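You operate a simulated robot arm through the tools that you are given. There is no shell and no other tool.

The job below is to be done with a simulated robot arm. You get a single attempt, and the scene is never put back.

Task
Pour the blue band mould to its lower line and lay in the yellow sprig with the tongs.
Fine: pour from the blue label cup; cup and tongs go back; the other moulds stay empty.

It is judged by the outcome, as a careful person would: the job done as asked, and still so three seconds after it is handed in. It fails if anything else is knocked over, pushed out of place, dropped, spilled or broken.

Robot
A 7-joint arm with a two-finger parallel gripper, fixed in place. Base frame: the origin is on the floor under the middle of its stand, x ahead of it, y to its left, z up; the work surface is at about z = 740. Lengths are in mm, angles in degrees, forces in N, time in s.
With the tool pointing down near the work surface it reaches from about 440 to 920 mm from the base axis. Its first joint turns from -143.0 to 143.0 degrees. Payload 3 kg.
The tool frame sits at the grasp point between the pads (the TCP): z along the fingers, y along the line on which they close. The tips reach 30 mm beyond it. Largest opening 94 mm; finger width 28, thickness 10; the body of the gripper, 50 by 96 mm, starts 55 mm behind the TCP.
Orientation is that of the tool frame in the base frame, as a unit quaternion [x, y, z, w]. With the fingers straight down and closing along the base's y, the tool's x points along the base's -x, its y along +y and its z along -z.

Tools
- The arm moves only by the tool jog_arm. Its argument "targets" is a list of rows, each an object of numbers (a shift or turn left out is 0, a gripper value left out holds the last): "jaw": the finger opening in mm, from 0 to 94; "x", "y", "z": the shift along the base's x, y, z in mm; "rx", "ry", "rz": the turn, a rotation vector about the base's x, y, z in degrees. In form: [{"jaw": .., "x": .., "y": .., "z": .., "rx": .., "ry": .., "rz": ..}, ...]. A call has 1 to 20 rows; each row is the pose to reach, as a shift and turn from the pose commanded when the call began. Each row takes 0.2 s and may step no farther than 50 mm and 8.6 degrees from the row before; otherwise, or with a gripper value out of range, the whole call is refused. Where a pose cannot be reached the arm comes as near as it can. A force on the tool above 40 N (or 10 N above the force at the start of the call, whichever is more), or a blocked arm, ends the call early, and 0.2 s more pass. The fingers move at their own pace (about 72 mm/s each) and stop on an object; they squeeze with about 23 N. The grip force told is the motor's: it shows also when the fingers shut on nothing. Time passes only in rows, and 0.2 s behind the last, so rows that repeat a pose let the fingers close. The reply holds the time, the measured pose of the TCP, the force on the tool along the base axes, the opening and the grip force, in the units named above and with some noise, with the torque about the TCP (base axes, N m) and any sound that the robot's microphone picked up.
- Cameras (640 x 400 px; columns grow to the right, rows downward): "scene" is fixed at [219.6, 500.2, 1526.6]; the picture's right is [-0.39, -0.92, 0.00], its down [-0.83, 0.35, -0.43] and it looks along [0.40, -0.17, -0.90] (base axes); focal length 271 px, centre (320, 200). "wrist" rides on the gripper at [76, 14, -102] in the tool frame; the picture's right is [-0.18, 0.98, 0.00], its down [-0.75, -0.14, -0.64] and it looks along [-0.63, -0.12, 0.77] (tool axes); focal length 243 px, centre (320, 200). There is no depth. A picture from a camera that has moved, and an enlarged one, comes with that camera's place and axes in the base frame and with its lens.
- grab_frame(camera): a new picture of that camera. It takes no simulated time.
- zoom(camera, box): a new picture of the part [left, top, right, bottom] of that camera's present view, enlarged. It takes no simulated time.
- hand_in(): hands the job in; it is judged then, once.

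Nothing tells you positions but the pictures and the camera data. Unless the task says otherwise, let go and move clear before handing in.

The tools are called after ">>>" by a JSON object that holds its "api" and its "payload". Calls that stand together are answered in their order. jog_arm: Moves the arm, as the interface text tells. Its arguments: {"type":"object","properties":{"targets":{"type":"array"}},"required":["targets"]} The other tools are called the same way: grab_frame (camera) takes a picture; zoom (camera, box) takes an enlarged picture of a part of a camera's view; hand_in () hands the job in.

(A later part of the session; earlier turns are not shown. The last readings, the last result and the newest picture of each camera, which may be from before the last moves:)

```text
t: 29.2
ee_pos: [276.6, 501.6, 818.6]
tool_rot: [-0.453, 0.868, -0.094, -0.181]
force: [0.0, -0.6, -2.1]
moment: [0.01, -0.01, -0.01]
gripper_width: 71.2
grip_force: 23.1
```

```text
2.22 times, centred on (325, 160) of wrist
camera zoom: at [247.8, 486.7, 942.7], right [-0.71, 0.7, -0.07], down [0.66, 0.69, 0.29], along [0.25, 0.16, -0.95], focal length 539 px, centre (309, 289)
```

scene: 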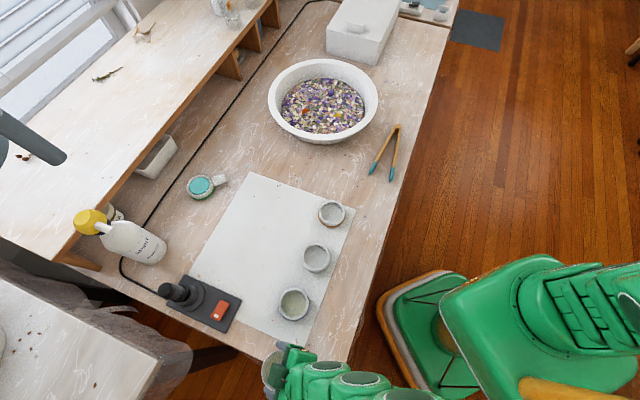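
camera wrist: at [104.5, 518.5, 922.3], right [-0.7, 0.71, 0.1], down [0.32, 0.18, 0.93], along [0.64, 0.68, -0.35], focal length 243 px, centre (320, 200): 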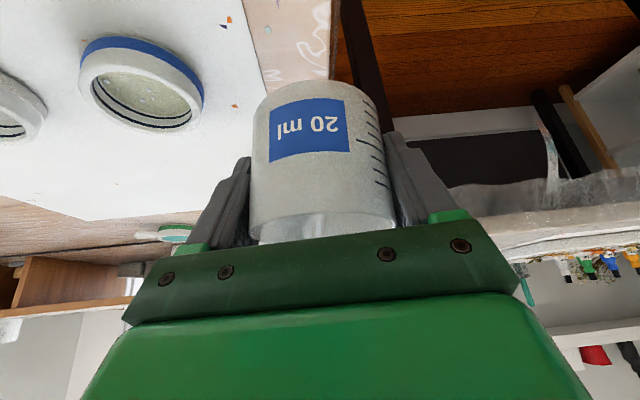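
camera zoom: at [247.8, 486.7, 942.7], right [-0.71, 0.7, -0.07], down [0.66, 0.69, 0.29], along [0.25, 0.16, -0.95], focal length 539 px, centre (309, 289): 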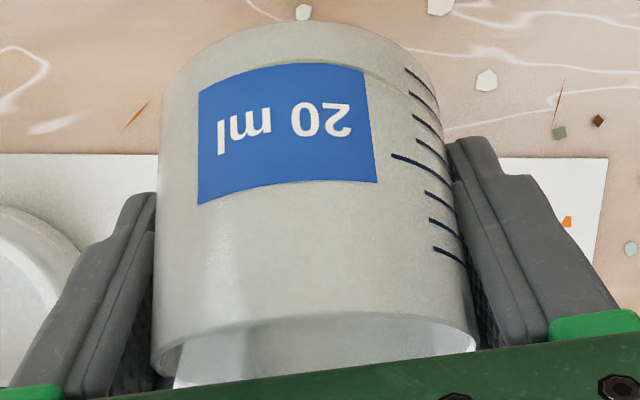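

I'll now untilt and shift sideways again in a single motion to inspect the level.

>>> {"api": "jog_arm", "payload": {"targets": [{"z": 4, "rx": 5.7, "ry": -4}, {"z": 9, "rx": 11.5, "ry": -8.05}, {"x": -1, "y": -1, "z": 15, "rx": 17.2, "ry": -12.05}, {"x": -2, "y": -1, "z": 22, "rx": 22.9, "ry": -16.05}, {"x": -3, "y": -2, "z": 30, "rx": 28.6, "ry": -20.05}, {"x": -4, "y": -2, "z": 38, "rx": 34.3, "ry": -24.05}, {"x": -4.5, "y": -2.6, "z": 46, "rx": 39.5, "ry": -27.7}, {"x": -4.5, "y": -2.6, "z": 52, "rx": 43.82, "ry": -30.71}, {"x": -7.1, "y": 0.4, "z": 52, "rx": 43.82, "ry": -30.71}, {"x": -14.2, "y": 8.5, "z": 52, "rx": 43.82, "ry": -30.71}, {"x": -24.6, "y": 20.5, "z": 52, "rx": 43.82, "ry": -30.71}, {"x": -37.2, "y": 35.1, "z": 52, "rx": 43.82, "ry": -30.71}, {"x": -51, "y": 50.9, "z": 52, "rx": 43.82, "ry": -30.71}, {"x": -64.8, "y": 66.7, "z": 52, "rx": 43.82, "ry": -30.71}, {"x": -77.4, "y": 81.3, "z": 52, "rx": 43.82, "ry": -30.71}, {"x": -87.8, "y": 93.3, "z": 52, "rx": 43.82, "ry": -30.71}, {"x": -94.9, "y": 101.4, "z": 52, "rx": 43.82, "ry": -30.71}, {"x": -97.5, "y": 104.4, "z": 52, "rx": 43.82, "ry": -30.71}, {"x": -97.5, "y": 104.4, "z": 52, "rx": 43.82, "ry": -30.71}]}}

>>> {"api": "zoom", "payload": {"camera": "wrist", "box": [90, 80, 200, 135]}}

>>> {"api": "grab_frame", "payload": {"camera": "wrist"}}

```text
t: 33.2
ee_pos: [184.6, 604.6, 871.4]
tool_rot: [-0.437, 0.862, 0.123, 0.227]
force: [-0.1, -0.4, -0.7]
moment: [0.0, 0.04, 0.0]
gripper_width: 71.1
grip_force: 22.6
```

```text
5.82 times, centred on (145, 108) of wrist
camera zoom: at [104.3, 518.2, 922.7], right [-0.7, 0.71, 0.1], down [0.32, 0.18, 0.93], along [0.64, 0.68, -0.35], focal length 1412 px, centre (1338, 738)
```

zoom: 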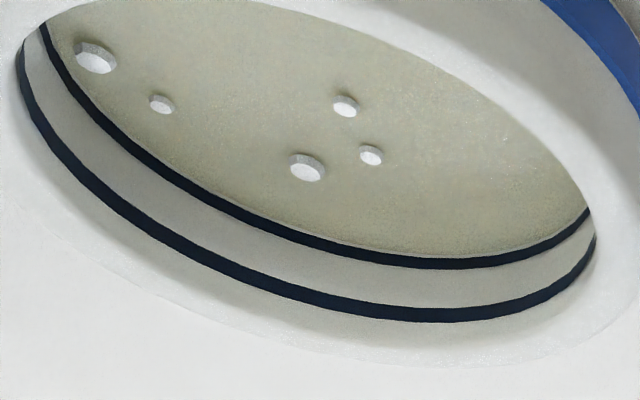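

```text
taken
camera wrist: at [104.3, 518.2, 922.7], right [-0.7, 0.71, 0.1], down [0.32, 0.18, 0.93], along [0.64, 0.68, -0.35], focal length 243 px, centre (320, 200)
```

wrist: 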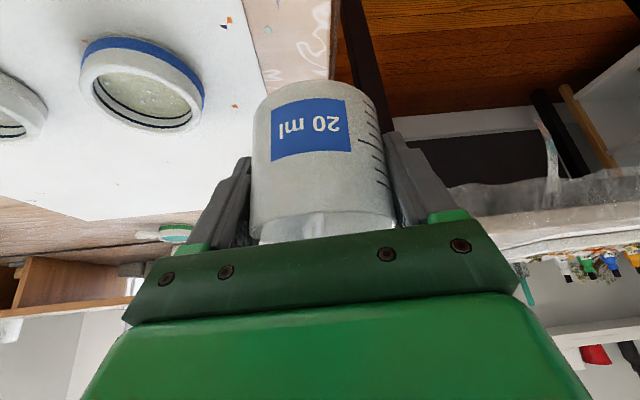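

The level is now just under the lower line's edge, about 1 mm from its centre. I'll return and tilt to about 54.8° for the last bit.

>>> {"api": "jog_arm", "payload": {"targets": [{"x": 2.6, "y": -3}, {"x": 9.7, "y": -11.1}, {"x": 20.1, "y": -23.1}, {"x": 32.7, "y": -37.7}, {"x": 46.5, "y": -53.5}, {"x": 60.3, "y": -69.3}, {"x": 72.9, "y": -83.9}, {"x": 83.3, "y": -95.9}, {"x": 90.4, "y": -104}, {"x": 93, "y": -107}, {"x": 93, "y": -107}, {"x": 93, "y": -107}]}}

>>> {"api": "jog_arm", "payload": {"targets": [{"z": -6, "rx": -4.9, "ry": 3.44}, {"z": -12, "rx": -9.83, "ry": 6.89}, {"z": -18, "rx": -14.74, "ry": 10.33}, {"x": 1, "y": 0.5, "z": -25, "rx": -19.66, "ry": 13.78}, {"x": 2, "y": 1, "z": -32, "rx": -24.57, "ry": 17.22}, {"x": 3, "y": 1, "z": -40, "rx": -29.48, "ry": 20.66}, {"x": 3.5, "y": 1.5, "z": -48, "rx": -34.4, "ry": 24.1}, {"x": 4, "y": 2, "z": -52, "rx": -38.5, "ry": 27}, {"x": 4, "y": 2, "z": -53, "rx": -40.95, "ry": 28.7}, {"x": 4, "y": 2, "z": -53, "rx": -42.6, "ry": 29.85}, {"x": 4.5, "y": 2.6, "z": -52, "rx": -43.82, "ry": 30.71}, {"x": 4.8, "y": 3, "z": -51.5, "rx": -44.88, "ry": 31.46}, {"x": 4.8, "y": 3, "z": -51.5, "rx": -44.88, "ry": 31.46}, {"x": 4.8, "y": 3, "z": -51.5, "rx": -44.88, "ry": 31.46}, {"x": 4.8, "y": 3, "z": -51.5, "rx": -44.88, "ry": 31.46}, {"x": 4.8, "y": 3, "z": -51.5, "rx": -44.88, "ry": 31.46}]}}

```text
t: 35.8
ee_pos: [271.3, 500.7, 870.7]
tool_rot: [-0.446, 0.857, 0.119, 0.229]
force: [-0.1, 0.0, -1.3]
moment: [0.0, 0.01, 0.0]
gripper_width: 71.1
grip_force: 23.0
```

```text
t: 39.2
ee_pos: [277.9, 502.8, 819.1]
tool_rot: [-0.451, 0.867, -0.099, -0.19]
force: [-0.4, 0.2, -1.5]
moment: [0.0, 0.0, 0.0]
gripper_width: 71.0
grip_force: 23.1
```

I held at about 54.8°; now I'll bring the cup upright, shift aside, and inspect the level again.

>>> {"api": "jog_arm", "payload": {"targets": [{"z": 4, "rx": 5.7, "ry": -4}, {"z": 9, "rx": 11.5, "ry": -8.05}, {"x": -1, "y": -1, "z": 15, "rx": 17.2, "ry": -12.05}, {"x": -2, "y": -1, "z": 22, "rx": 22.9, "ry": -16.05}, {"x": -3, "y": -2, "z": 30, "rx": 28.6, "ry": -20.05}, {"x": -4, "y": -2, "z": 38, "rx": 34.3, "ry": -24.05}, {"x": -4.8, "y": -3, "z": 46, "rx": 40, "ry": -28.05}, {"x": -4.8, "y": -3, "z": 51.5, "rx": 44.88, "ry": -31.46}, {"x": -7.4, "y": 0, "z": 51.5, "rx": 44.88, "ry": -31.46}, {"x": -14.5, "y": 8.1, "z": 51.5, "rx": 44.88, "ry": -31.46}, {"x": -24.9, "y": 20.1, "z": 51.5, "rx": 44.88, "ry": -31.46}, {"x": -37.5, "y": 34.7, "z": 51.5, "rx": 44.88, "ry": -31.46}, {"x": -51.3, "y": 50.5, "z": 51.5, "rx": 44.88, "ry": -31.46}, {"x": -65.1, "y": 66.3, "z": 51.5, "rx": 44.88, "ry": -31.46}, {"x": -77.7, "y": 80.9, "z": 51.5, "rx": 44.88, "ry": -31.46}, {"x": -88.1, "y": 92.9, "z": 51.5, "rx": 44.88, "ry": -31.46}, {"x": -95.2, "y": 101, "z": 51.5, "rx": 44.88, "ry": -31.46}, {"x": -97.8, "y": 104, "z": 51.5, "rx": 44.88, "ry": -31.46}, {"x": -97.8, "y": 104, "z": 51.5, "rx": 44.88, "ry": -31.46}]}}

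>>> {"api": "zoom", "payload": {"camera": "wrist", "box": [90, 80, 200, 135]}}

>>> {"api": "zoom", "payload": {"camera": "wrist", "box": [140, 105, 185, 135]}}

```text
t: 43.2
ee_pos: [184.7, 605.9, 870.6]
tool_rot: [-0.437, 0.862, 0.122, 0.227]
force: [0.3, 0.0, -0.7]
moment: [-0.03, -0.02, 0.01]
gripper_width: 70.7
grip_force: 22.2
```

```text
5.82 times, centred on (145, 108) of wrist
camera zoom: at [104.4, 518.6, 922.4], right [-0.7, 0.71, 0.1], down [0.32, 0.18, 0.93], along [0.64, 0.68, -0.35], focal length 1412 px, centre (1338, 738)
```

zoom: 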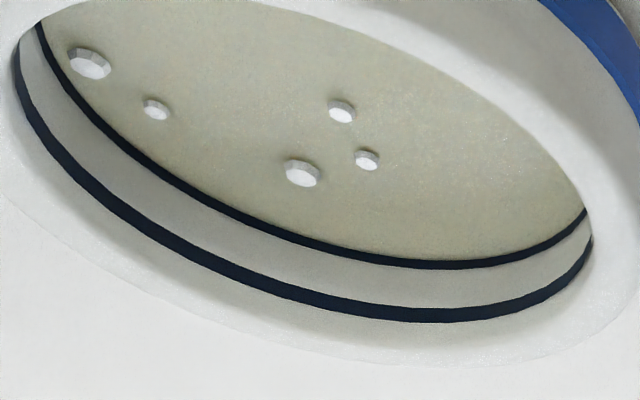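

```text
13.33 times, centred on (162, 120) of wrist
camera zoom: at [104.4, 518.6, 922.4], right [-0.7, 0.71, 0.1], down [0.32, 0.18, 0.93], along [0.64, 0.68, -0.35], focal length 3235 px, centre (2420, 1267)
```

zoom: 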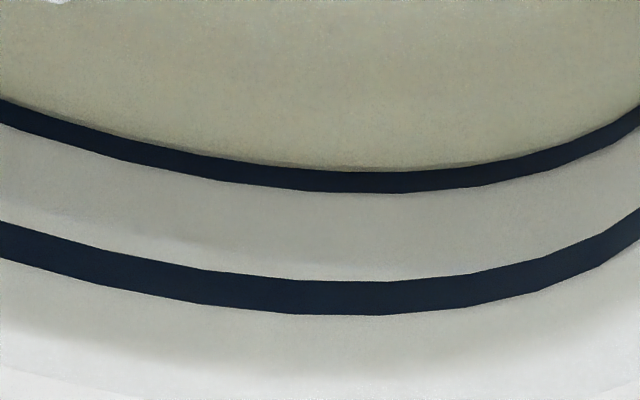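

The liquid now just touches the bottom edge of the lower line, about 0.8 mm under its centre. One last small top-up to about 55.7° should bring it onto the line.

>>> {"api": "jog_arm", "payload": {"targets": [{"x": 2.6, "y": -3}, {"x": 9.7, "y": -11.1}, {"x": 20.1, "y": -23.1}, {"x": 32.7, "y": -37.7}, {"x": 46.5, "y": -53.5}, {"x": 60.3, "y": -69.3}, {"x": 72.9, "y": -83.9}, {"x": 83.3, "y": -95.9}, {"x": 90.4, "y": -104}, {"x": 93, "y": -107}, {"x": 93, "y": -107}, {"x": 93, "y": -107}]}}

>>> {"api": "jog_arm", "payload": {"targets": [{"z": -6, "rx": -4.9, "ry": 3.44}, {"z": -12, "rx": -9.83, "ry": 6.89}, {"z": -18, "rx": -14.74, "ry": 10.33}, {"x": 1, "y": 0.5, "z": -25, "rx": -19.66, "ry": 13.78}, {"x": 2, "y": 1, "z": -32, "rx": -24.57, "ry": 17.22}, {"x": 3, "y": 1, "z": -40, "rx": -29.48, "ry": 20.66}, {"x": 3.5, "y": 1.5, "z": -48, "rx": -34.4, "ry": 24.1}, {"x": 4, "y": 2, "z": -52, "rx": -38.5, "ry": 27}, {"x": 4, "y": 2, "z": -53, "rx": -40.95, "ry": 28.7}, {"x": 4, "y": 2, "z": -53, "rx": -42.6, "ry": 29.85}, {"x": 4.5, "y": 2.6, "z": -52, "rx": -43.82, "ry": 30.71}, {"x": 4.8, "y": 3, "z": -51.5, "rx": -44.88, "ry": 31.46}, {"x": 5, "y": 3.2, "z": -51, "rx": -45.6, "ry": 31.97}, {"x": 5, "y": 3.2, "z": -51, "rx": -45.6, "ry": 31.97}, {"x": 5, "y": 3.2, "z": -51, "rx": -45.6, "ry": 31.97}, {"x": 5, "y": 3.2, "z": -51, "rx": -45.6, "ry": 31.97}, {"x": 5, "y": 3.2, "z": -51, "rx": -45.6, "ry": 31.97}]}}

>>> {"api": "jog_arm", "payload": {"targets": [{"z": 4, "rx": 5.7, "ry": -4}, {"z": 9, "rx": 11.5, "ry": -8.05}, {"x": -1, "y": -1, "z": 15, "rx": 17.2, "ry": -12.05}, {"x": -2, "y": -1, "z": 22, "rx": 22.9, "ry": -16.05}, {"x": -3, "y": -2, "z": 30, "rx": 28.6, "ry": -20.05}, {"x": -4, "y": -2, "z": 38, "rx": 34.3, "ry": -24.05}, {"x": -5, "y": -3.2, "z": 46, "rx": 40.3, "ry": -28.25}, {"x": -5, "y": -3.2, "z": 51, "rx": 45.6, "ry": -31.97}, {"x": -7.6, "y": -0.2, "z": 51, "rx": 45.6, "ry": -31.97}, {"x": -14.7, "y": 7.9, "z": 51, "rx": 45.6, "ry": -31.97}, {"x": -25.1, "y": 19.9, "z": 51, "rx": 45.6, "ry": -31.97}, {"x": -37.7, "y": 34.5, "z": 51, "rx": 45.6, "ry": -31.97}, {"x": -51.5, "y": 50.3, "z": 51, "rx": 45.6, "ry": -31.97}, {"x": -65.3, "y": 66.1, "z": 51, "rx": 45.6, "ry": -31.97}, {"x": -77.9, "y": 80.7, "z": 51, "rx": 45.6, "ry": -31.97}, {"x": -88.3, "y": 92.7, "z": 51, "rx": 45.6, "ry": -31.97}, {"x": -95.4, "y": 100.8, "z": 51, "rx": 45.6, "ry": -31.97}, {"x": -98, "y": 103.8, "z": 51, "rx": 45.6, "ry": -31.97}, {"x": -98, "y": 103.8, "z": 51, "rx": 45.6, "ry": -31.97}]}}

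>>> {"api": "zoom", "payload": {"camera": "wrist", "box": [90, 80, 200, 135]}}

>>> {"api": "zoom", "payload": {"camera": "wrist", "box": [140, 105, 185, 135]}}

>>> {"api": "grab_frame", "payload": {"camera": "wrist"}}

```text
t: 45.8
ee_pos: [271.9, 499.8, 869.3]
tool_rot: [-0.446, 0.857, 0.12, 0.23]
force: [-1.1, -0.4, -1.1]
moment: [0.0, 0.0, -0.04]
gripper_width: 70.7
grip_force: 22.6
```

```text
t: 49.4
ee_pos: [276.8, 503.9, 820.1]
tool_rot: [-0.451, 0.865, -0.103, -0.197]
force: [0.7, 0.1, 0.3]
moment: [0.03, -0.01, 0.01]
gripper_width: 70.6
grip_force: 22.8
```

```text
t: 53.4
ee_pos: [183.8, 605.6, 871.4]
tool_rot: [-0.437, 0.862, 0.123, 0.226]
force: [1.3, 0.8, -1.2]
moment: [-0.02, 0.0, 0.0]
gripper_width: 70.6
grip_force: 22.7
```

```text
5.82 times, centred on (145, 108) of wrist
camera zoom: at [104.5, 518.7, 922.6], right [-0.7, 0.71, 0.1], down [0.32, 0.18, 0.93], along [0.64, 0.68, -0.35], focal length 1412 px, centre (1338, 738)
```

zoom: 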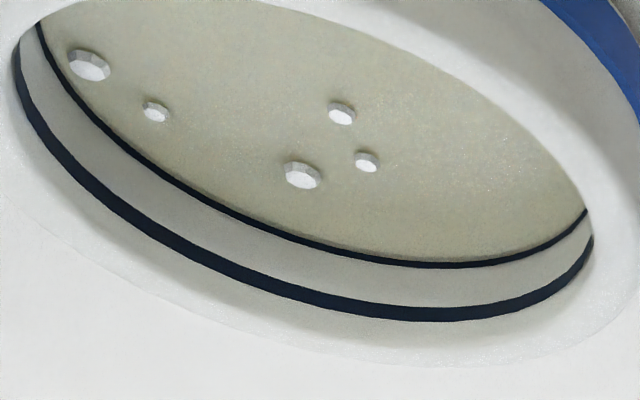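

```text
13.33 times, centred on (162, 120) of wrist
camera zoom: at [104.5, 518.7, 922.6], right [-0.7, 0.71, 0.1], down [0.32, 0.18, 0.93], along [0.64, 0.68, -0.35], focal length 3235 px, centre (2420, 1267)
```

zoom: 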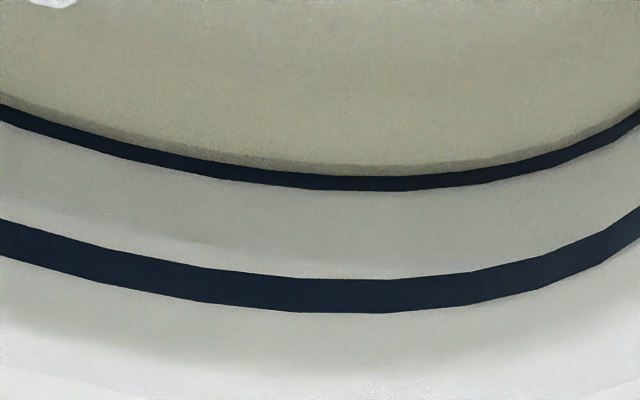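

```text
taken
camera wrist: at [104.5, 518.7, 922.6], right [-0.7, 0.71, 0.1], down [0.32, 0.18, 0.93], along [0.64, 0.68, -0.35], focal length 243 px, centre (320, 200)
```

wrist: 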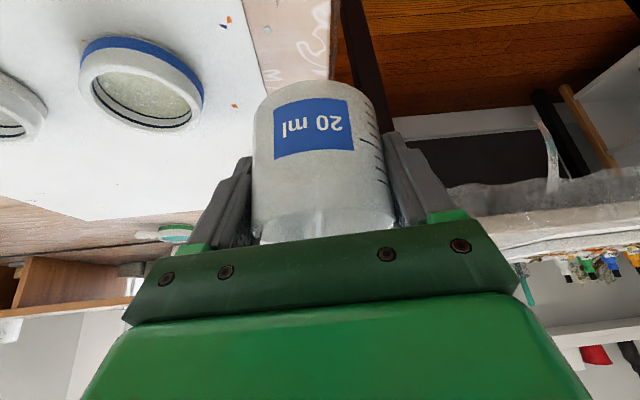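

The level now bisects the lower line, so the pour is complete. I'll carry the cup back above its original spot on the mat.

>>> {"api": "jog_arm", "payload": {"targets": [{"x": 2.7, "y": 0.2}, {"x": 10.4, "y": 0.6}, {"x": 22.5, "y": 1.3}, {"x": 38.3, "y": 2.3}, {"x": 57.2, "y": 3.4}, {"x": 78.6, "y": 4.7}, {"x": 101.9, "y": 6.1}, {"x": 126.4, "y": 7.5}, {"x": 151.6, "y": 9}, {"x": 176.9, "y": 10.6}, {"x": 201.4, "y": 12}, {"x": 224.7, "y": 13.4}, {"x": 246.1, "y": 14.7}, {"x": 265, "y": 15.8}, {"x": 280.8, "y": 16.8}, {"x": 292.9, "y": 17.5}, {"x": 300.6, "y": 17.9}, {"x": 303.3, "y": 18.1}, {"x": 303.3, "y": 18.1}]}}

>>> {"api": "grab_frame", "payload": {"camera": "wrist"}}

>>> {"api": "grab_frame", "payload": {"camera": "scene"}}

```text
t: 57.4
ee_pos: [482.2, 625.3, 871.2]
tool_rot: [-0.447, 0.856, 0.12, 0.23]
force: [-0.6, 0.8, -1.7]
moment: [0.02, 0.0, 0.02]
gripper_width: 70.3
grip_force: 23.2
```

```text
taken
camera wrist: at [403.3, 537.2, 921.4], right [-0.71, 0.69, 0.09], down [0.31, 0.19, 0.93], along [0.63, 0.69, -0.35], focal length 243 px, centre (320, 200)
```

wrist: 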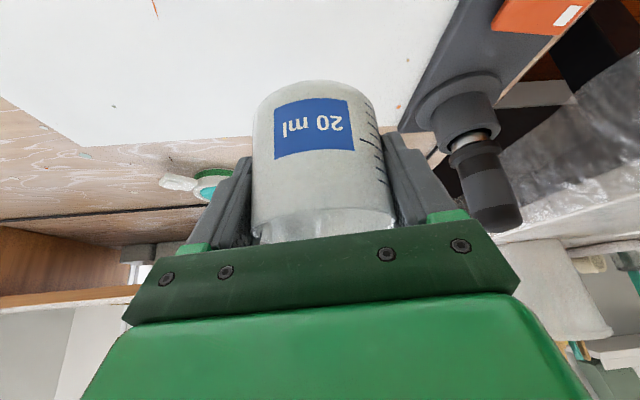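

```text
taken
```

scene: 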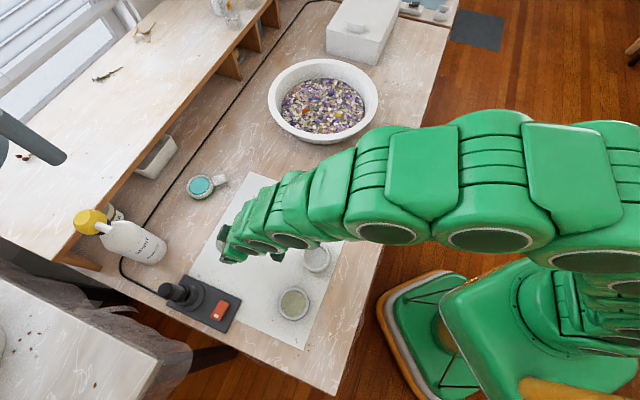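

I'm above the original spot. I'll check how the cup sits in the grip before lowering.

>>> {"api": "zoom", "payload": {"camera": "wrist", "box": [230, 60, 410, 260]}}

>>> {"api": "zoom", "payload": {"camera": "scene", "box": [205, 215, 285, 275]}}

```text
2.00 times, centred on (320, 160) of wrist
camera zoom: at [403.3, 537.2, 921.4], right [-0.71, 0.69, 0.09], down [0.31, 0.19, 0.93], along [0.63, 0.69, -0.35], focal length 485 px, centre (320, 280)
```

zoom: 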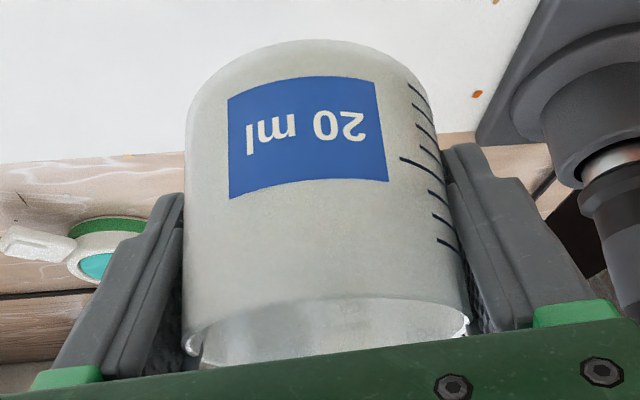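

```text
6.67 times, centred on (245, 245) of scene
camera zoom: at [219.6, 500.2, 1526.6], right [-0.39, -0.92, 0.0], down [-0.83, 0.35, -0.43], along [0.4, -0.17, -0.9], focal length 1808 px, centre (820, -100)
```

zoom: 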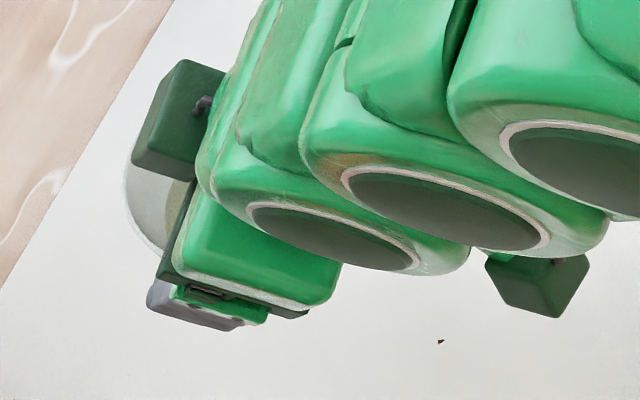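

The cup has only crept slightly in the grip and is still upright. I'll lower it, slowing for the last few millimetres.

>>> {"api": "jog_arm", "payload": {"targets": [{"z": -5}, {"z": -15}, {"z": -28}, {"z": -42}, {"z": -56}, {"z": -68}, {"z": -77}, {"z": -82}, {"z": -84}, {"z": -84}]}}

>>> {"api": "grab_frame", "payload": {"camera": "wrist"}}

```text
t: 59.6
ee_pos: [481.0, 622.6, 787.6]
tool_rot: [-0.447, 0.856, 0.12, 0.23]
force: [0.3, -0.3, -0.6]
moment: [0.03, -0.01, 0.05]
gripper_width: 70.3
grip_force: 23.1
```

```text
taken
camera wrist: at [402.3, 535.5, 838.1], right [-0.71, 0.69, 0.09], down [0.31, 0.19, 0.93], along [0.63, 0.69, -0.35], focal length 243 px, centre (320, 200)
```

wrist: 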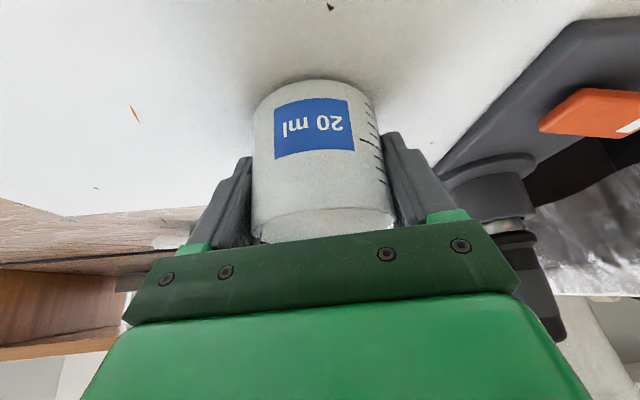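

I'm about 5 mm above contact. I'll finish lowering in fine steps.

>>> {"api": "jog_arm", "payload": {"targets": [{"x": 1, "z": -1.5}, {"x": 2, "z": -3}, {"x": 2, "z": -4}, {"x": 2, "z": -5}, {"x": 2, "z": -5}]}}

>>> {"api": "zoom", "payload": {"camera": "wrist", "box": [230, 40, 410, 240]}}

```text
t: 60.8
ee_pos: [482.1, 625.1, 781.7]
tool_rot: [-0.446, 0.857, 0.119, 0.23]
force: [-1.9, 4.1, 17.0]
moment: [-0.15, 0.01, 0.0]
gripper_width: 70.1
grip_force: 22.8
```

```text
2.00 times, centred on (320, 140) of wrist
camera zoom: at [403.8, 536.7, 832.1], right [-0.71, 0.69, 0.09], down [0.3, 0.19, 0.93], along [0.63, 0.69, -0.35], focal length 485 px, centre (320, 320)
```

zoom: 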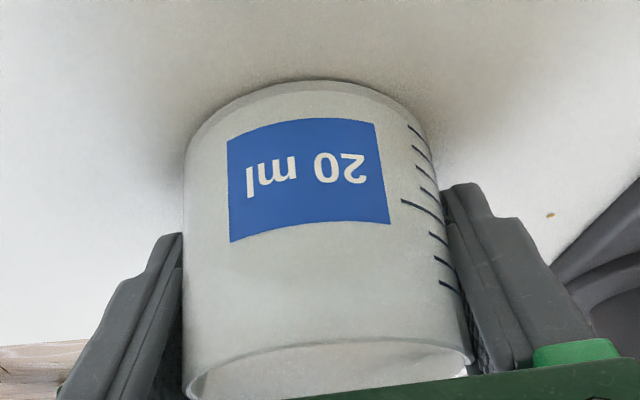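

The cup is on the mat, with contact force showing. I'll ease up 1 mm and open the fingers.

>>> {"api": "jog_arm", "payload": {"targets": [{"z": 1}, {"z": 1, "jaw": 74}, {"z": 1, "jaw": 80}, {"z": 1, "jaw": 94}, {"z": 1, "jaw": 94}]}}

>>> {"api": "grab_frame", "payload": {"camera": "wrist"}}

```text
t: 62.0
ee_pos: [482.3, 625.0, 781.9]
tool_rot: [-0.446, 0.857, 0.119, 0.23]
force: [0.3, -0.4, -0.5]
moment: [0.01, 0.01, -0.02]
gripper_width: 94.0
grip_force: 0.0
```

```text
taken
camera wrist: at [403.6, 536.5, 832.7], right [-0.71, 0.69, 0.09], down [0.31, 0.19, 0.93], along [0.63, 0.69, -0.35], focal length 243 px, centre (320, 200)
```

wrist: 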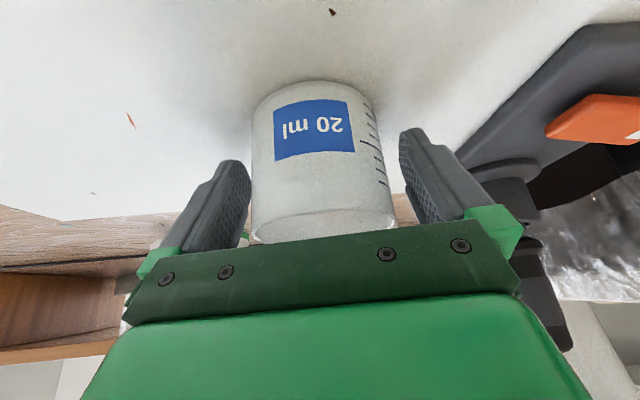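

The cup is released and standing. I'll retract back along the approach axis.

>>> {"api": "jog_arm", "payload": {"targets": [{"x": -6, "y": -8.5, "z": 18}, {"x": -14, "y": -20, "z": 42}, {"x": -24, "y": -34, "z": 72}, {"x": -34, "y": -49, "z": 104}, {"x": -34, "y": -49, "z": 140}, {"x": -34, "y": -49, "z": 140}]}}

>>> {"api": "grab_frame", "payload": {"camera": "scene"}}

>>> {"api": "zoom", "payload": {"camera": "scene", "box": [200, 180, 380, 340]}}

```text
t: 63.4
ee_pos: [448.8, 578.9, 922.0]
tool_rot: [-0.445, 0.857, 0.119, 0.23]
force: [-0.1, 0.7, -0.2]
moment: [0.02, 0.01, 0.0]
gripper_width: 94.0
grip_force: 0.1
```

```text
taken
```

scene: 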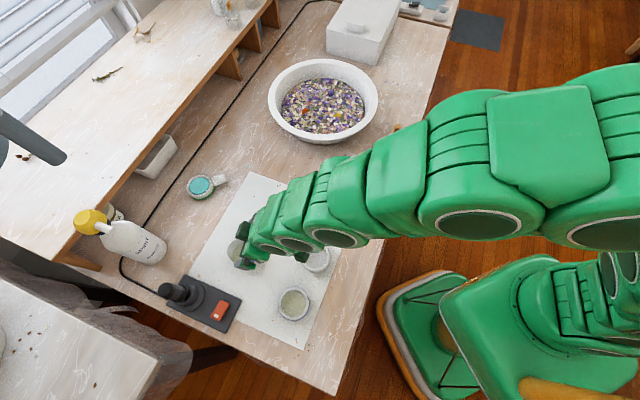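

```text
2.50 times, centred on (290, 260) of scene
camera zoom: at [219.6, 500.2, 1526.6], right [-0.39, -0.92, 0.0], down [-0.83, 0.35, -0.43], along [0.4, -0.17, -0.9], focal length 678 px, centre (395, 50)
```

zoom: 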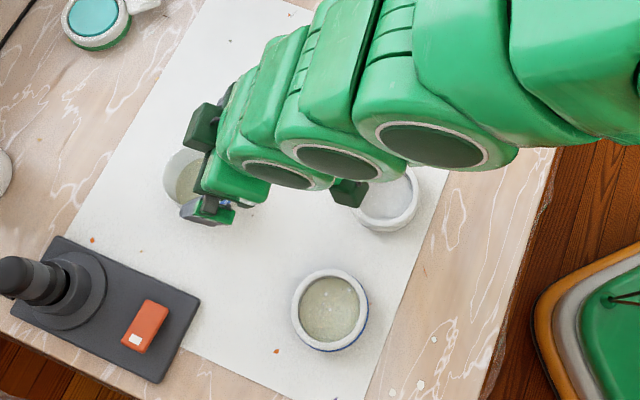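

The cup is back in place and the blue mould is filled to the lower line. Next the tongs: I'll bring the tool back to vertical, then yaw and travel over to view them.

>>> {"api": "jog_arm", "payload": {"targets": [{"z": 10, "rx": -6.15, "ry": 4.3}, {"z": 25, "rx": -12.3, "ry": 8.6}, {"z": 40, "rx": -18.45, "ry": 12.9}, {"z": 55, "rx": -24.6, "ry": 17.2}, {"z": 60, "rx": -24.6, "ry": 17.2}]}}

>>> {"api": "jog_arm", "payload": {"targets": [{"x": 5, "y": -40, "rz": -8}, {"x": 12, "y": -85, "rz": -16}, {"x": 22, "y": -130, "rz": -24}, {"x": 32, "y": -175, "rz": -32}, {"x": 44, "y": -220, "rz": -40}, {"x": 56, "y": -265, "rz": -48}, {"x": 68, "y": -305, "rz": -56}, {"x": 80, "y": -345, "rz": -64}, {"x": 92, "y": -385, "rz": -72}, {"x": 102, "y": -420, "rz": -80}, {"x": 110, "y": -450, "rz": -88}, {"x": 115, "y": -475, "rz": -96}, {"x": 115, "y": -475, "rz": -99.4}, {"x": 115, "y": -475, "rz": -99.4}]}}

>>> {"api": "grab_frame", "payload": {"camera": "wrist"}}

>>> {"api": "grab_frame", "payload": {"camera": "scene"}}

```text
t: 64.6
ee_pos: [447.9, 575.9, 980.5]
tool_rot: [-0.461, 0.888, -0.001, 0.0]
force: [-0.7, 0.0, 0.6]
moment: [-0.02, 0.02, -0.01]
gripper_width: 94.0
grip_force: 0.1
```

```text
t: 67.6
ee_pos: [564.8, 101.4, 982.0]
tool_rot: [0.379, 0.926, 0.0, 0.0]
force: [-0.7, 0.1, -0.1]
moment: [0.01, 0.04, -0.02]
gripper_width: 93.8
grip_force: 0.1
```

```text
taken
camera wrist: at [520.6, 163.8, 1085.0], right [0.82, 0.57, 0.0], down [0.44, -0.63, 0.64], along [0.37, -0.53, -0.77], focal length 243 px, centre (320, 200)
```

wrist: 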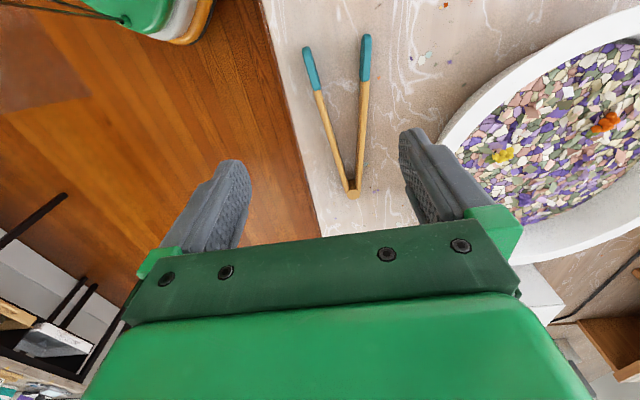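

```text
taken
```

scene: 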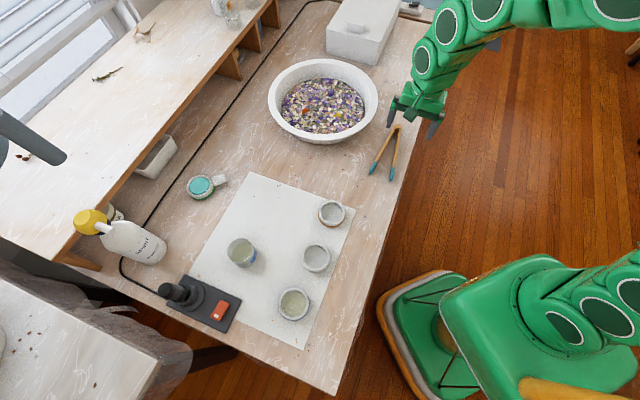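

The tongs' hinge end is at about (728, −27) and the tips at (537, 115) and (586, 164). I'll zoom in to see the arm thickness and spread, and look into the bowl.

>>> {"api": "zoom", "payload": {"camera": "wrist", "box": [270, 20, 410, 210]}}

>>> {"api": "zoom", "payload": {"camera": "wrist", "box": [430, 20, 640, 230]}}

>>> {"api": "zoom", "payload": {"camera": "scene", "box": [260, 50, 420, 190]}}

>>> {"api": "zoom", "payload": {"camera": "scene", "box": [200, 180, 380, 340]}}

```text
2.11 times, centred on (340, 115) of wrist
camera zoom: at [520.6, 163.8, 1085.0], right [0.82, 0.57, 0.0], down [0.44, -0.63, 0.64], along [0.37, -0.53, -0.77], focal length 511 px, centre (278, 379)
```

zoom: 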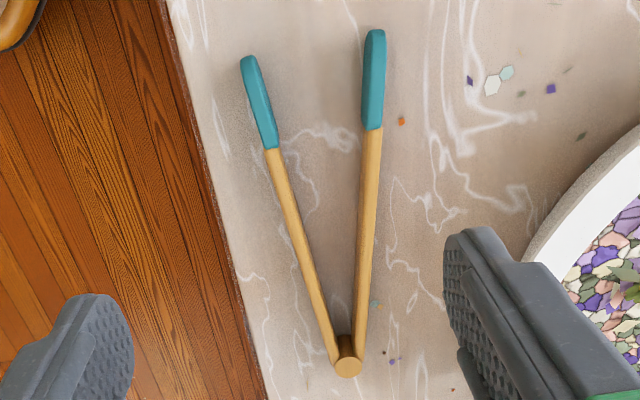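

```text
1.90 times, centred on (535, 125) of wrist
camera zoom: at [520.6, 163.8, 1085.0], right [0.82, 0.57, 0.0], down [0.44, -0.63, 0.64], along [0.37, -0.53, -0.77], focal length 462 px, centre (-90, 343)
```

zoom: 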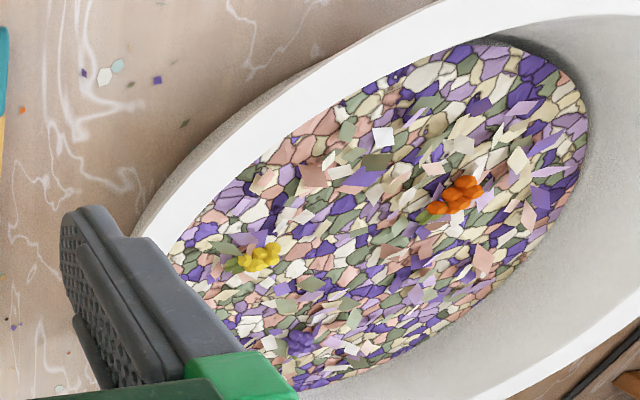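

```text
2.86 times, centred on (340, 120) of scene
camera zoom: at [219.6, 500.2, 1526.6], right [-0.39, -0.92, 0.0], down [-0.83, 0.35, -0.43], along [0.4, -0.17, -0.9], focal length 775 px, centre (263, 429)
```

zoom: 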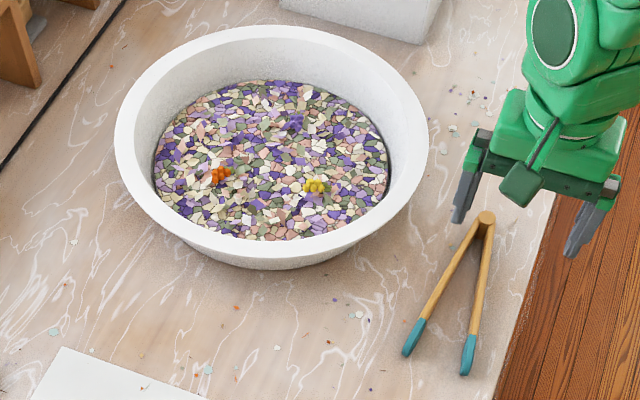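

```text
2.50 times, centred on (290, 260) of scene
camera zoom: at [219.6, 500.2, 1526.6], right [-0.39, -0.92, 0.0], down [-0.83, 0.35, -0.43], along [0.4, -0.17, -0.9], focal length 678 px, centre (395, 50)
```

zoom: 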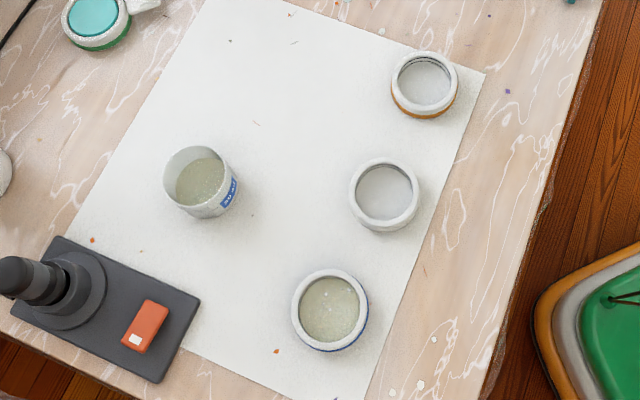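

The cup and moulds are all in place. I'll move above the tongs' mid-arms at about (646, 55) and check alignment before descending.

>>> {"api": "jog_arm", "payload": {"targets": [{"x": 20, "y": -11, "z": -30}, {"x": 41, "y": -23, "z": -65}, {"x": 61, "y": -35, "z": -100}, {"x": 81, "y": -46, "z": -140}, {"x": 81, "y": -46, "z": -160}, {"x": 81, "y": -46, "z": -160}]}}

>>> {"api": "grab_frame", "payload": {"camera": "wrist"}}

>>> {"api": "zoom", "payload": {"camera": "scene", "box": [330, 90, 440, 190]}}

```text
t: 69.0
ee_pos: [646.6, 51.9, 822.4]
tool_rot: [0.378, 0.926, -0.001, -0.001]
force: [0.0, 0.3, 0.3]
moment: [0.02, 0.0, 0.01]
gripper_width: 93.9
grip_force: 0.1
```

```text
taken
camera wrist: at [603.0, 115.7, 925.0], right [0.82, 0.57, 0.0], down [0.44, -0.63, 0.64], along [0.37, -0.53, -0.77], focal length 243 px, centre (320, 200)
```

wrist: 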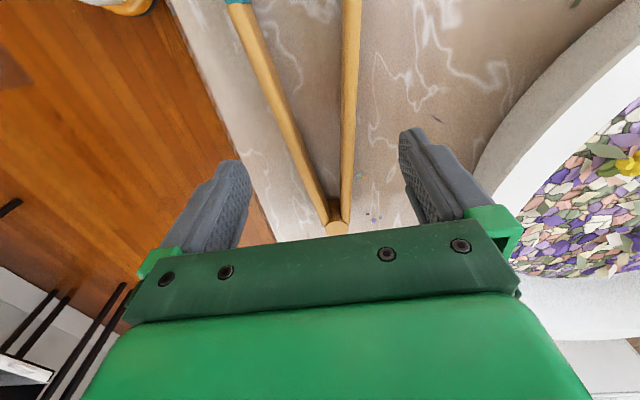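

```text
4.00 times, centred on (385, 140) of scene
camera zoom: at [219.6, 500.2, 1526.6], right [-0.39, -0.92, 0.0], down [-0.83, 0.35, -0.43], along [0.4, -0.17, -0.9], focal length 1085 px, centre (60, 440)
```

zoom: 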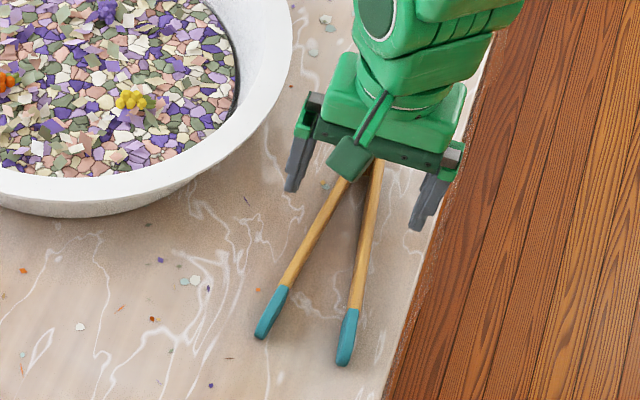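

The tongs' arms straddle the gripper centreline well. I'll descend to just above the table and then close gently around the arms.

>>> {"api": "jog_arm", "payload": {"targets": [{"z": -15}, {"z": -30}, {"z": -42}, {"z": -47}, {"z": -50}, {"z": -50}]}}

>>> {"api": "grab_frame", "payload": {"camera": "wrist"}}

>>> {"api": "zoom", "payload": {"camera": "scene", "box": [340, 100, 420, 190]}}

```text
t: 70.4
ee_pos: [645.2, 54.4, 772.7]
tool_rot: [0.378, 0.926, 0.001, 0.001]
force: [-0.7, -0.7, -0.1]
moment: [0.0, -0.01, 0.03]
gripper_width: 93.9
grip_force: 0.1
```

```text
taken
camera wrist: at [600.9, 118.4, 875.1], right [0.82, 0.57, 0.0], down [0.44, -0.63, 0.64], along [0.37, -0.53, -0.77], focal length 243 px, centre (320, 200)
```

wrist: 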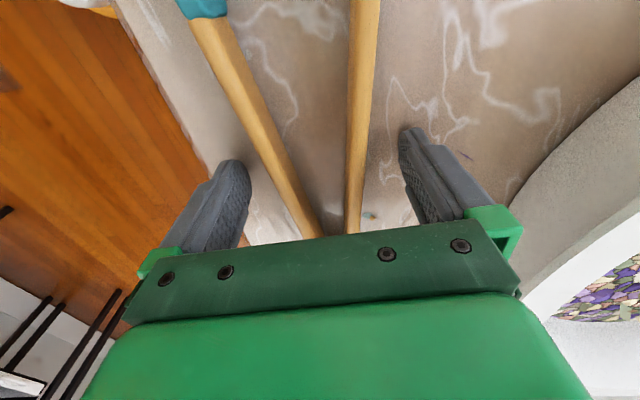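

```text
4.44 times, centred on (380, 145) of scene
camera zoom: at [219.6, 500.2, 1526.6], right [-0.39, -0.92, 0.0], down [-0.83, 0.35, -0.43], along [0.4, -0.17, -0.9], focal length 1205 px, centre (53, 444)
```

zoom: 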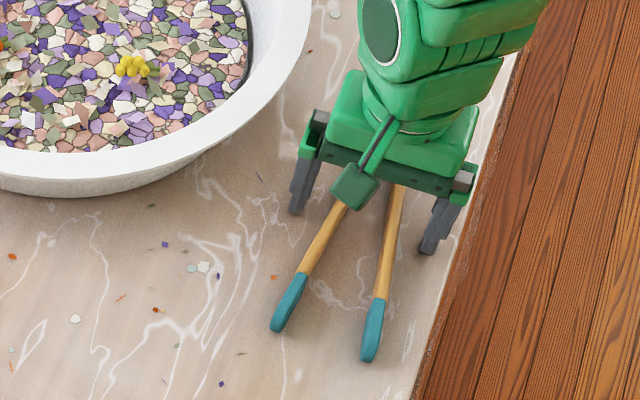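

The fingers straddle the tong arms just above the table. I'll close in stages and watch the grip force.

>>> {"api": "jog_arm", "payload": {"targets": [{"jaw": 80}, {"jaw": 70}, {"jaw": 64}, {"jaw": 60}, {"jaw": 60}]}}

>>> {"api": "jog_arm", "payload": {"targets": [{"jaw": 57}, {"jaw": 54}, {"jaw": 52}, {"jaw": 50}, {"jaw": 50}]}}

>>> {"api": "grab_frame", "payload": {"camera": "wrist"}}

>>> {"api": "zoom", "payload": {"camera": "scene", "box": [340, 100, 420, 190]}}

```text
t: 71.6
ee_pos: [643.9, 54.8, 772.3]
tool_rot: [0.378, 0.926, 0.0, -0.001]
force: [0.0, 0.4, -1.1]
moment: [0.0, -0.01, -0.04]
gripper_width: 60.2
grip_force: 0.1
```

```text
t: 72.8
ee_pos: [646.0, 54.6, 772.3]
tool_rot: [0.378, 0.926, 0.0, 0.0]
force: [1.5, -0.6, 6.2]
moment: [0.02, 0.0, -0.06]
gripper_width: 50.9
grip_force: 1.1
```

```text
taken
camera wrist: at [601.0, 118.4, 875.2], right [0.82, 0.57, 0.0], down [0.44, -0.63, 0.64], along [0.37, -0.53, -0.77], focal length 243 px, centre (320, 200)
```

wrist: 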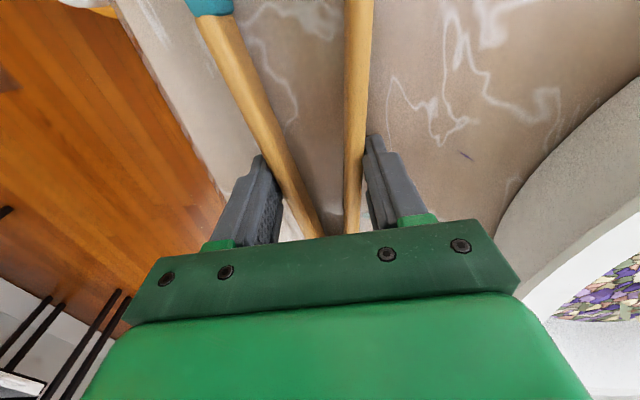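

```text
4.44 times, centred on (380, 145) of scene
camera zoom: at [219.6, 500.2, 1526.6], right [-0.39, -0.92, 0.0], down [-0.83, 0.35, -0.43], along [0.4, -0.17, -0.9], focal length 1205 px, centre (53, 444)
```

zoom: 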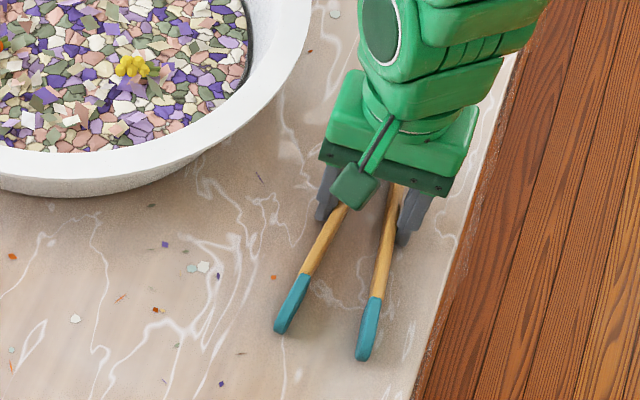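

I've made contact at about 51 mm with a light spring force. I'll squeeze a bit further to learn the spring stiffness.

>>> {"api": "jog_arm", "payload": {"targets": [{"jaw": 48}, {"jaw": 46}, {"jaw": 44}, {"jaw": 44}, {"jaw": 44}]}}

>>> {"api": "zoom", "payload": {"camera": "scene", "box": [340, 100, 420, 190]}}

>>> {"api": "zoom", "payload": {"camera": "wrist", "box": [180, 0, 460, 250]}}

```text
t: 74.0
ee_pos: [645.3, 54.7, 772.8]
tool_rot: [0.378, 0.926, 0.0, 0.0]
force: [-0.6, -1.4, 5.9]
moment: [0.06, 0.03, 0.03]
gripper_width: 44.8
grip_force: 1.0
```

```text
4.44 times, centred on (380, 145) of scene
camera zoom: at [219.6, 500.2, 1526.6], right [-0.39, -0.92, 0.0], down [-0.83, 0.35, -0.43], along [0.4, -0.17, -0.9], focal length 1205 px, centre (53, 444)
```

zoom: 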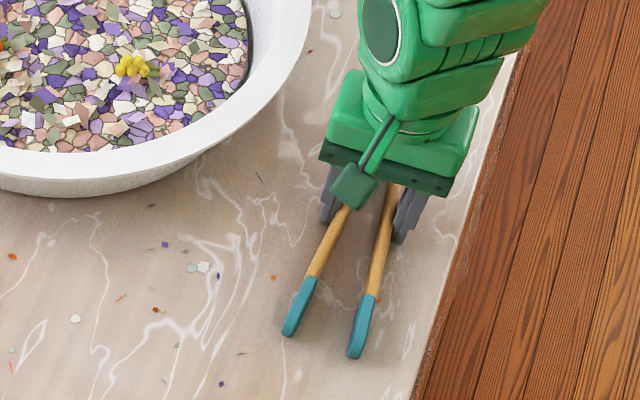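

```text
1.60 times, centred on (320, 125) of wrist
camera zoom: at [600.9, 118.3, 875.1], right [0.82, 0.57, 0.0], down [0.44, -0.63, 0.64], along [0.37, -0.53, -0.77], focal length 388 px, centre (320, 320)
```

zoom: 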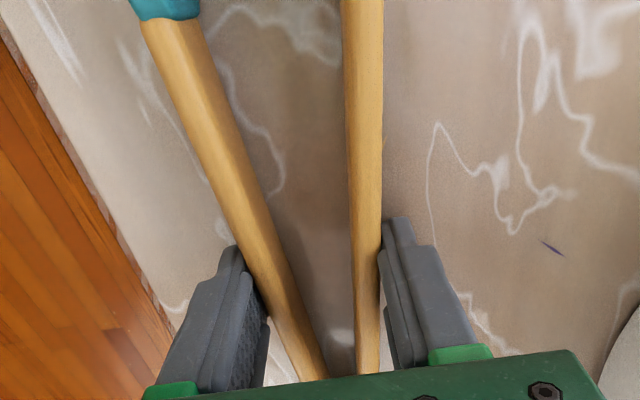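

The tongs close smoothly with the jaw at a light spring force. A small upward force suggests I'm brushing something, so I'll raise slightly and re-read it.

>>> {"api": "jog_arm", "payload": {"targets": [{"z": 0.5, "jaw": 40}, {"z": 1, "jaw": 38}, {"z": 1, "jaw": 38}, {"z": 1, "jaw": 38}]}}

>>> {"api": "zoom", "payload": {"camera": "scene", "box": [340, 100, 420, 190]}}

```text
t: 75.0
ee_pos: [646.8, 53.7, 772.2]
tool_rot: [0.377, 0.926, 0.001, -0.001]
force: [0.3, 0.2, 0.6]
moment: [0.03, 0.06, -0.01]
gripper_width: 39.3
grip_force: 2.6
```

```text
4.44 times, centred on (380, 145) of scene
camera zoom: at [219.6, 500.2, 1526.6], right [-0.39, -0.92, 0.0], down [-0.83, 0.35, -0.43], along [0.4, -0.17, -0.9], focal length 1205 px, centre (53, 444)
```

zoom: 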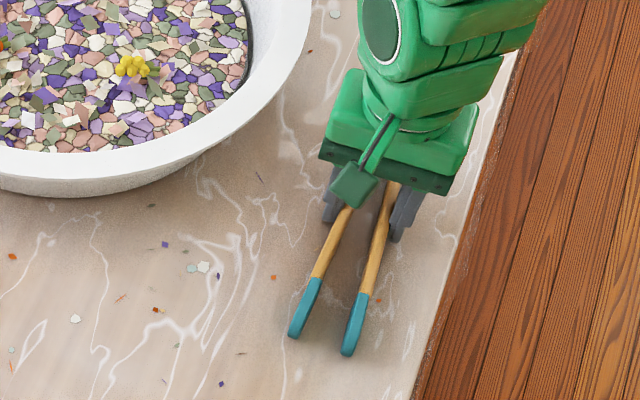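

The upward force has gone and the spring now gives a steady 2.6 N at a 39 mm grip. I'll look closely at the sprig before lifting the tongs.

>>> {"api": "zoom", "payload": {"camera": "scene", "box": [315, 100, 345, 125]}}

>>> {"api": "zoom", "payload": {"camera": "scene", "box": [290, 80, 360, 140]}}

```text
16.00 times, centred on (330, 112) of scene
camera zoom: at [219.6, 500.2, 1526.6], right [-0.39, -0.92, 0.0], down [-0.83, 0.35, -0.43], along [0.4, -0.17, -0.9], focal length 4340 px, centre (160, 1600)
```

zoom: 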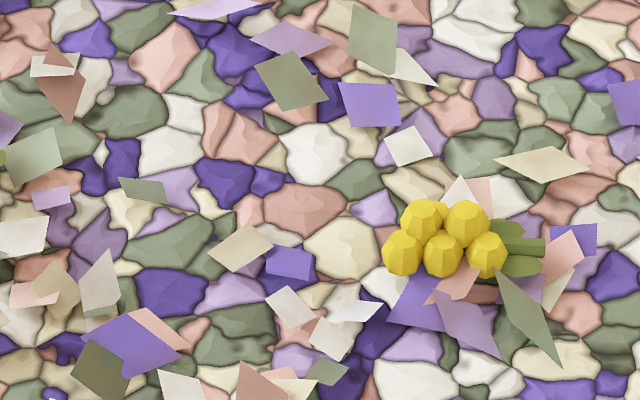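

```text
6.67 times, centred on (325, 110) of scene
camera zoom: at [219.6, 500.2, 1526.6], right [-0.39, -0.92, 0.0], down [-0.83, 0.35, -0.43], along [0.4, -0.17, -0.9], focal length 1808 px, centre (287, 800)
```

zoom: 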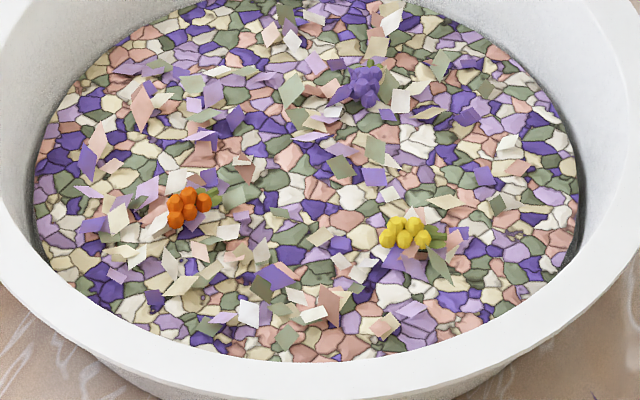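

The yellow sprig is centred near (834, 166), with its long axis roughly along base y. I'll lift the tongs slightly and see how they hang in the grip.

>>> {"api": "jog_arm", "payload": {"targets": [{"z": 3}, {"z": 8}, {"z": 15}, {"z": 25}, {"z": 35}, {"z": 40}, {"z": 40}]}}

>>> {"api": "zoom", "payload": {"camera": "scene", "box": [340, 90, 430, 190]}}

>>> {"api": "grab_frame", "payload": {"camera": "wrist"}}

```text
t: 76.6
ee_pos: [645.8, 54.5, 812.9]
tool_rot: [0.378, 0.926, 0.0, 0.0]
force: [-0.5, 0.0, -1.2]
moment: [0.01, -0.01, -0.02]
gripper_width: 39.6
grip_force: 2.7
```

```text
4.00 times, centred on (385, 140) of scene
camera zoom: at [219.6, 500.2, 1526.6], right [-0.39, -0.92, 0.0], down [-0.83, 0.35, -0.43], along [0.4, -0.17, -0.9], focal length 1085 px, centre (60, 440)
```

zoom: 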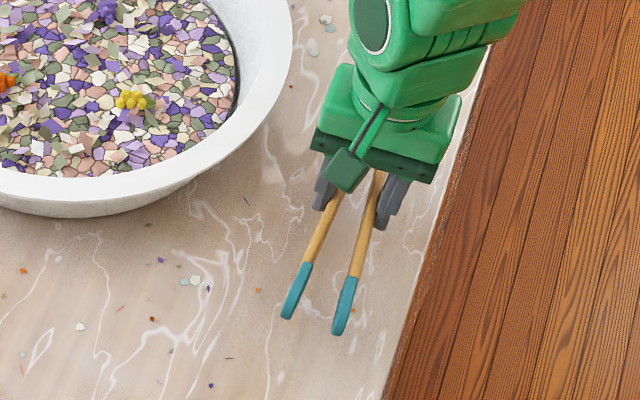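

```text
taken
camera wrist: at [601.4, 117.2, 915.5], right [0.82, 0.57, 0.0], down [0.44, -0.63, 0.64], along [0.37, -0.53, -0.77], focal length 243 px, centre (320, 200)
```

wrist: 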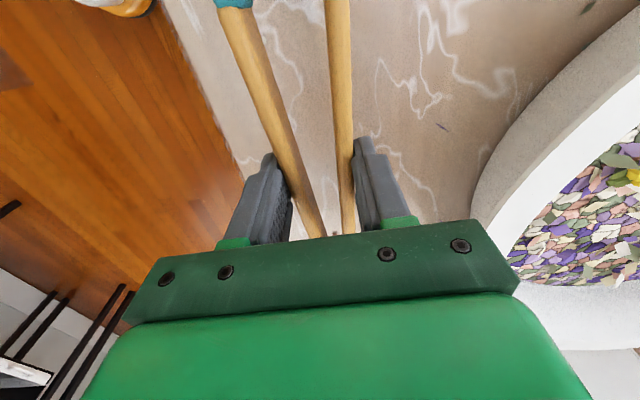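

The tongs hold level and steady in the grip. I'll raise them clear and then yaw so they can close across the sprig's narrow side.

>>> {"api": "jog_arm", "payload": {"targets": [{"z": 6}, {"z": 18}, {"z": 36}, {"z": 58}, {"z": 82}, {"z": 104}, {"z": 122}, {"z": 134}, {"z": 140}, {"z": 140}]}}

>>> {"api": "jog_arm", "payload": {"targets": [{"x": 2, "y": 1, "rz": 3}, {"x": 7, "y": 3, "rz": 8.5}, {"x": 14, "y": 6, "rz": 14.5}, {"x": 22, "y": 10, "rz": 20.5}, {"x": 31, "y": 14, "rz": 26.5}, {"x": 40, "y": 18, "rz": 32.5}, {"x": 50, "y": 23, "rz": 38.5}, {"x": 60, "y": 28, "rz": 44.5}, {"x": 70, "y": 32, "rz": 50.5}, {"x": 80, "y": 37, "rz": 56.5}, {"x": 90, "y": 42, "rz": 62.5}, {"x": 99, "y": 46, "rz": 68.5}, {"x": 107, "y": 49, "rz": 74.5}, {"x": 114, "y": 52, "rz": 80.5}, {"x": 120, "y": 55, "rz": 86.5}, {"x": 125, "y": 58, "rz": 92.5}, {"x": 128, "y": 60, "rz": 98.5}, {"x": 130, "y": 60, "rz": 104.5}, {"x": 130, "y": 60, "rz": 104.5}]}}

>>> {"api": "grab_frame", "payload": {"camera": "scene"}}

>>> {"api": "grab_frame", "payload": {"camera": "wrist"}}

```text
t: 78.8
ee_pos: [645.1, 55.8, 951.3]
tool_rot: [0.378, 0.926, 0.001, 0.0]
force: [-1.0, 0.4, -1.1]
moment: [0.0, 0.02, 0.01]
gripper_width: 39.8
grip_force: 3.0
```

```text
t: 82.8
ee_pos: [775.4, 115.7, 955.8]
tool_rot: [-0.501, 0.865, 0.0, 0.0]
force: [-0.2, -0.1, -0.7]
moment: [-0.03, 0.03, -0.02]
gripper_width: 39.8
grip_force: 2.9
```

```text
taken
```

scene: 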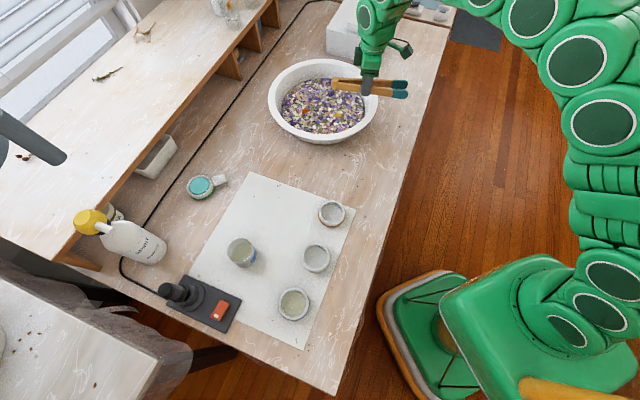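

```text
taken
camera wrist: at [724.2, 55.9, 1056.6], right [-0.76, 0.65, 0.0], down [0.5, 0.58, 0.64], along [0.42, 0.49, -0.77], focal length 243 px, centre (320, 200)
```

wrist: 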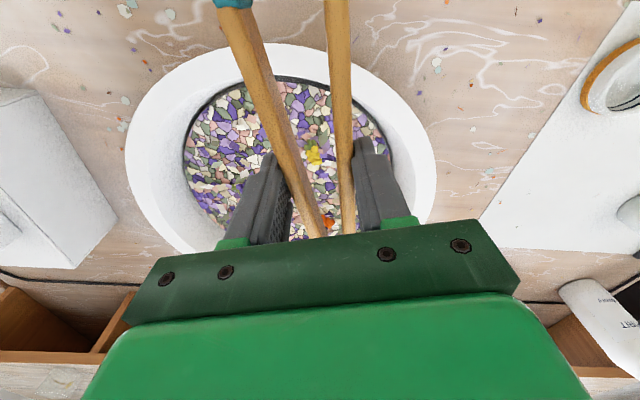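

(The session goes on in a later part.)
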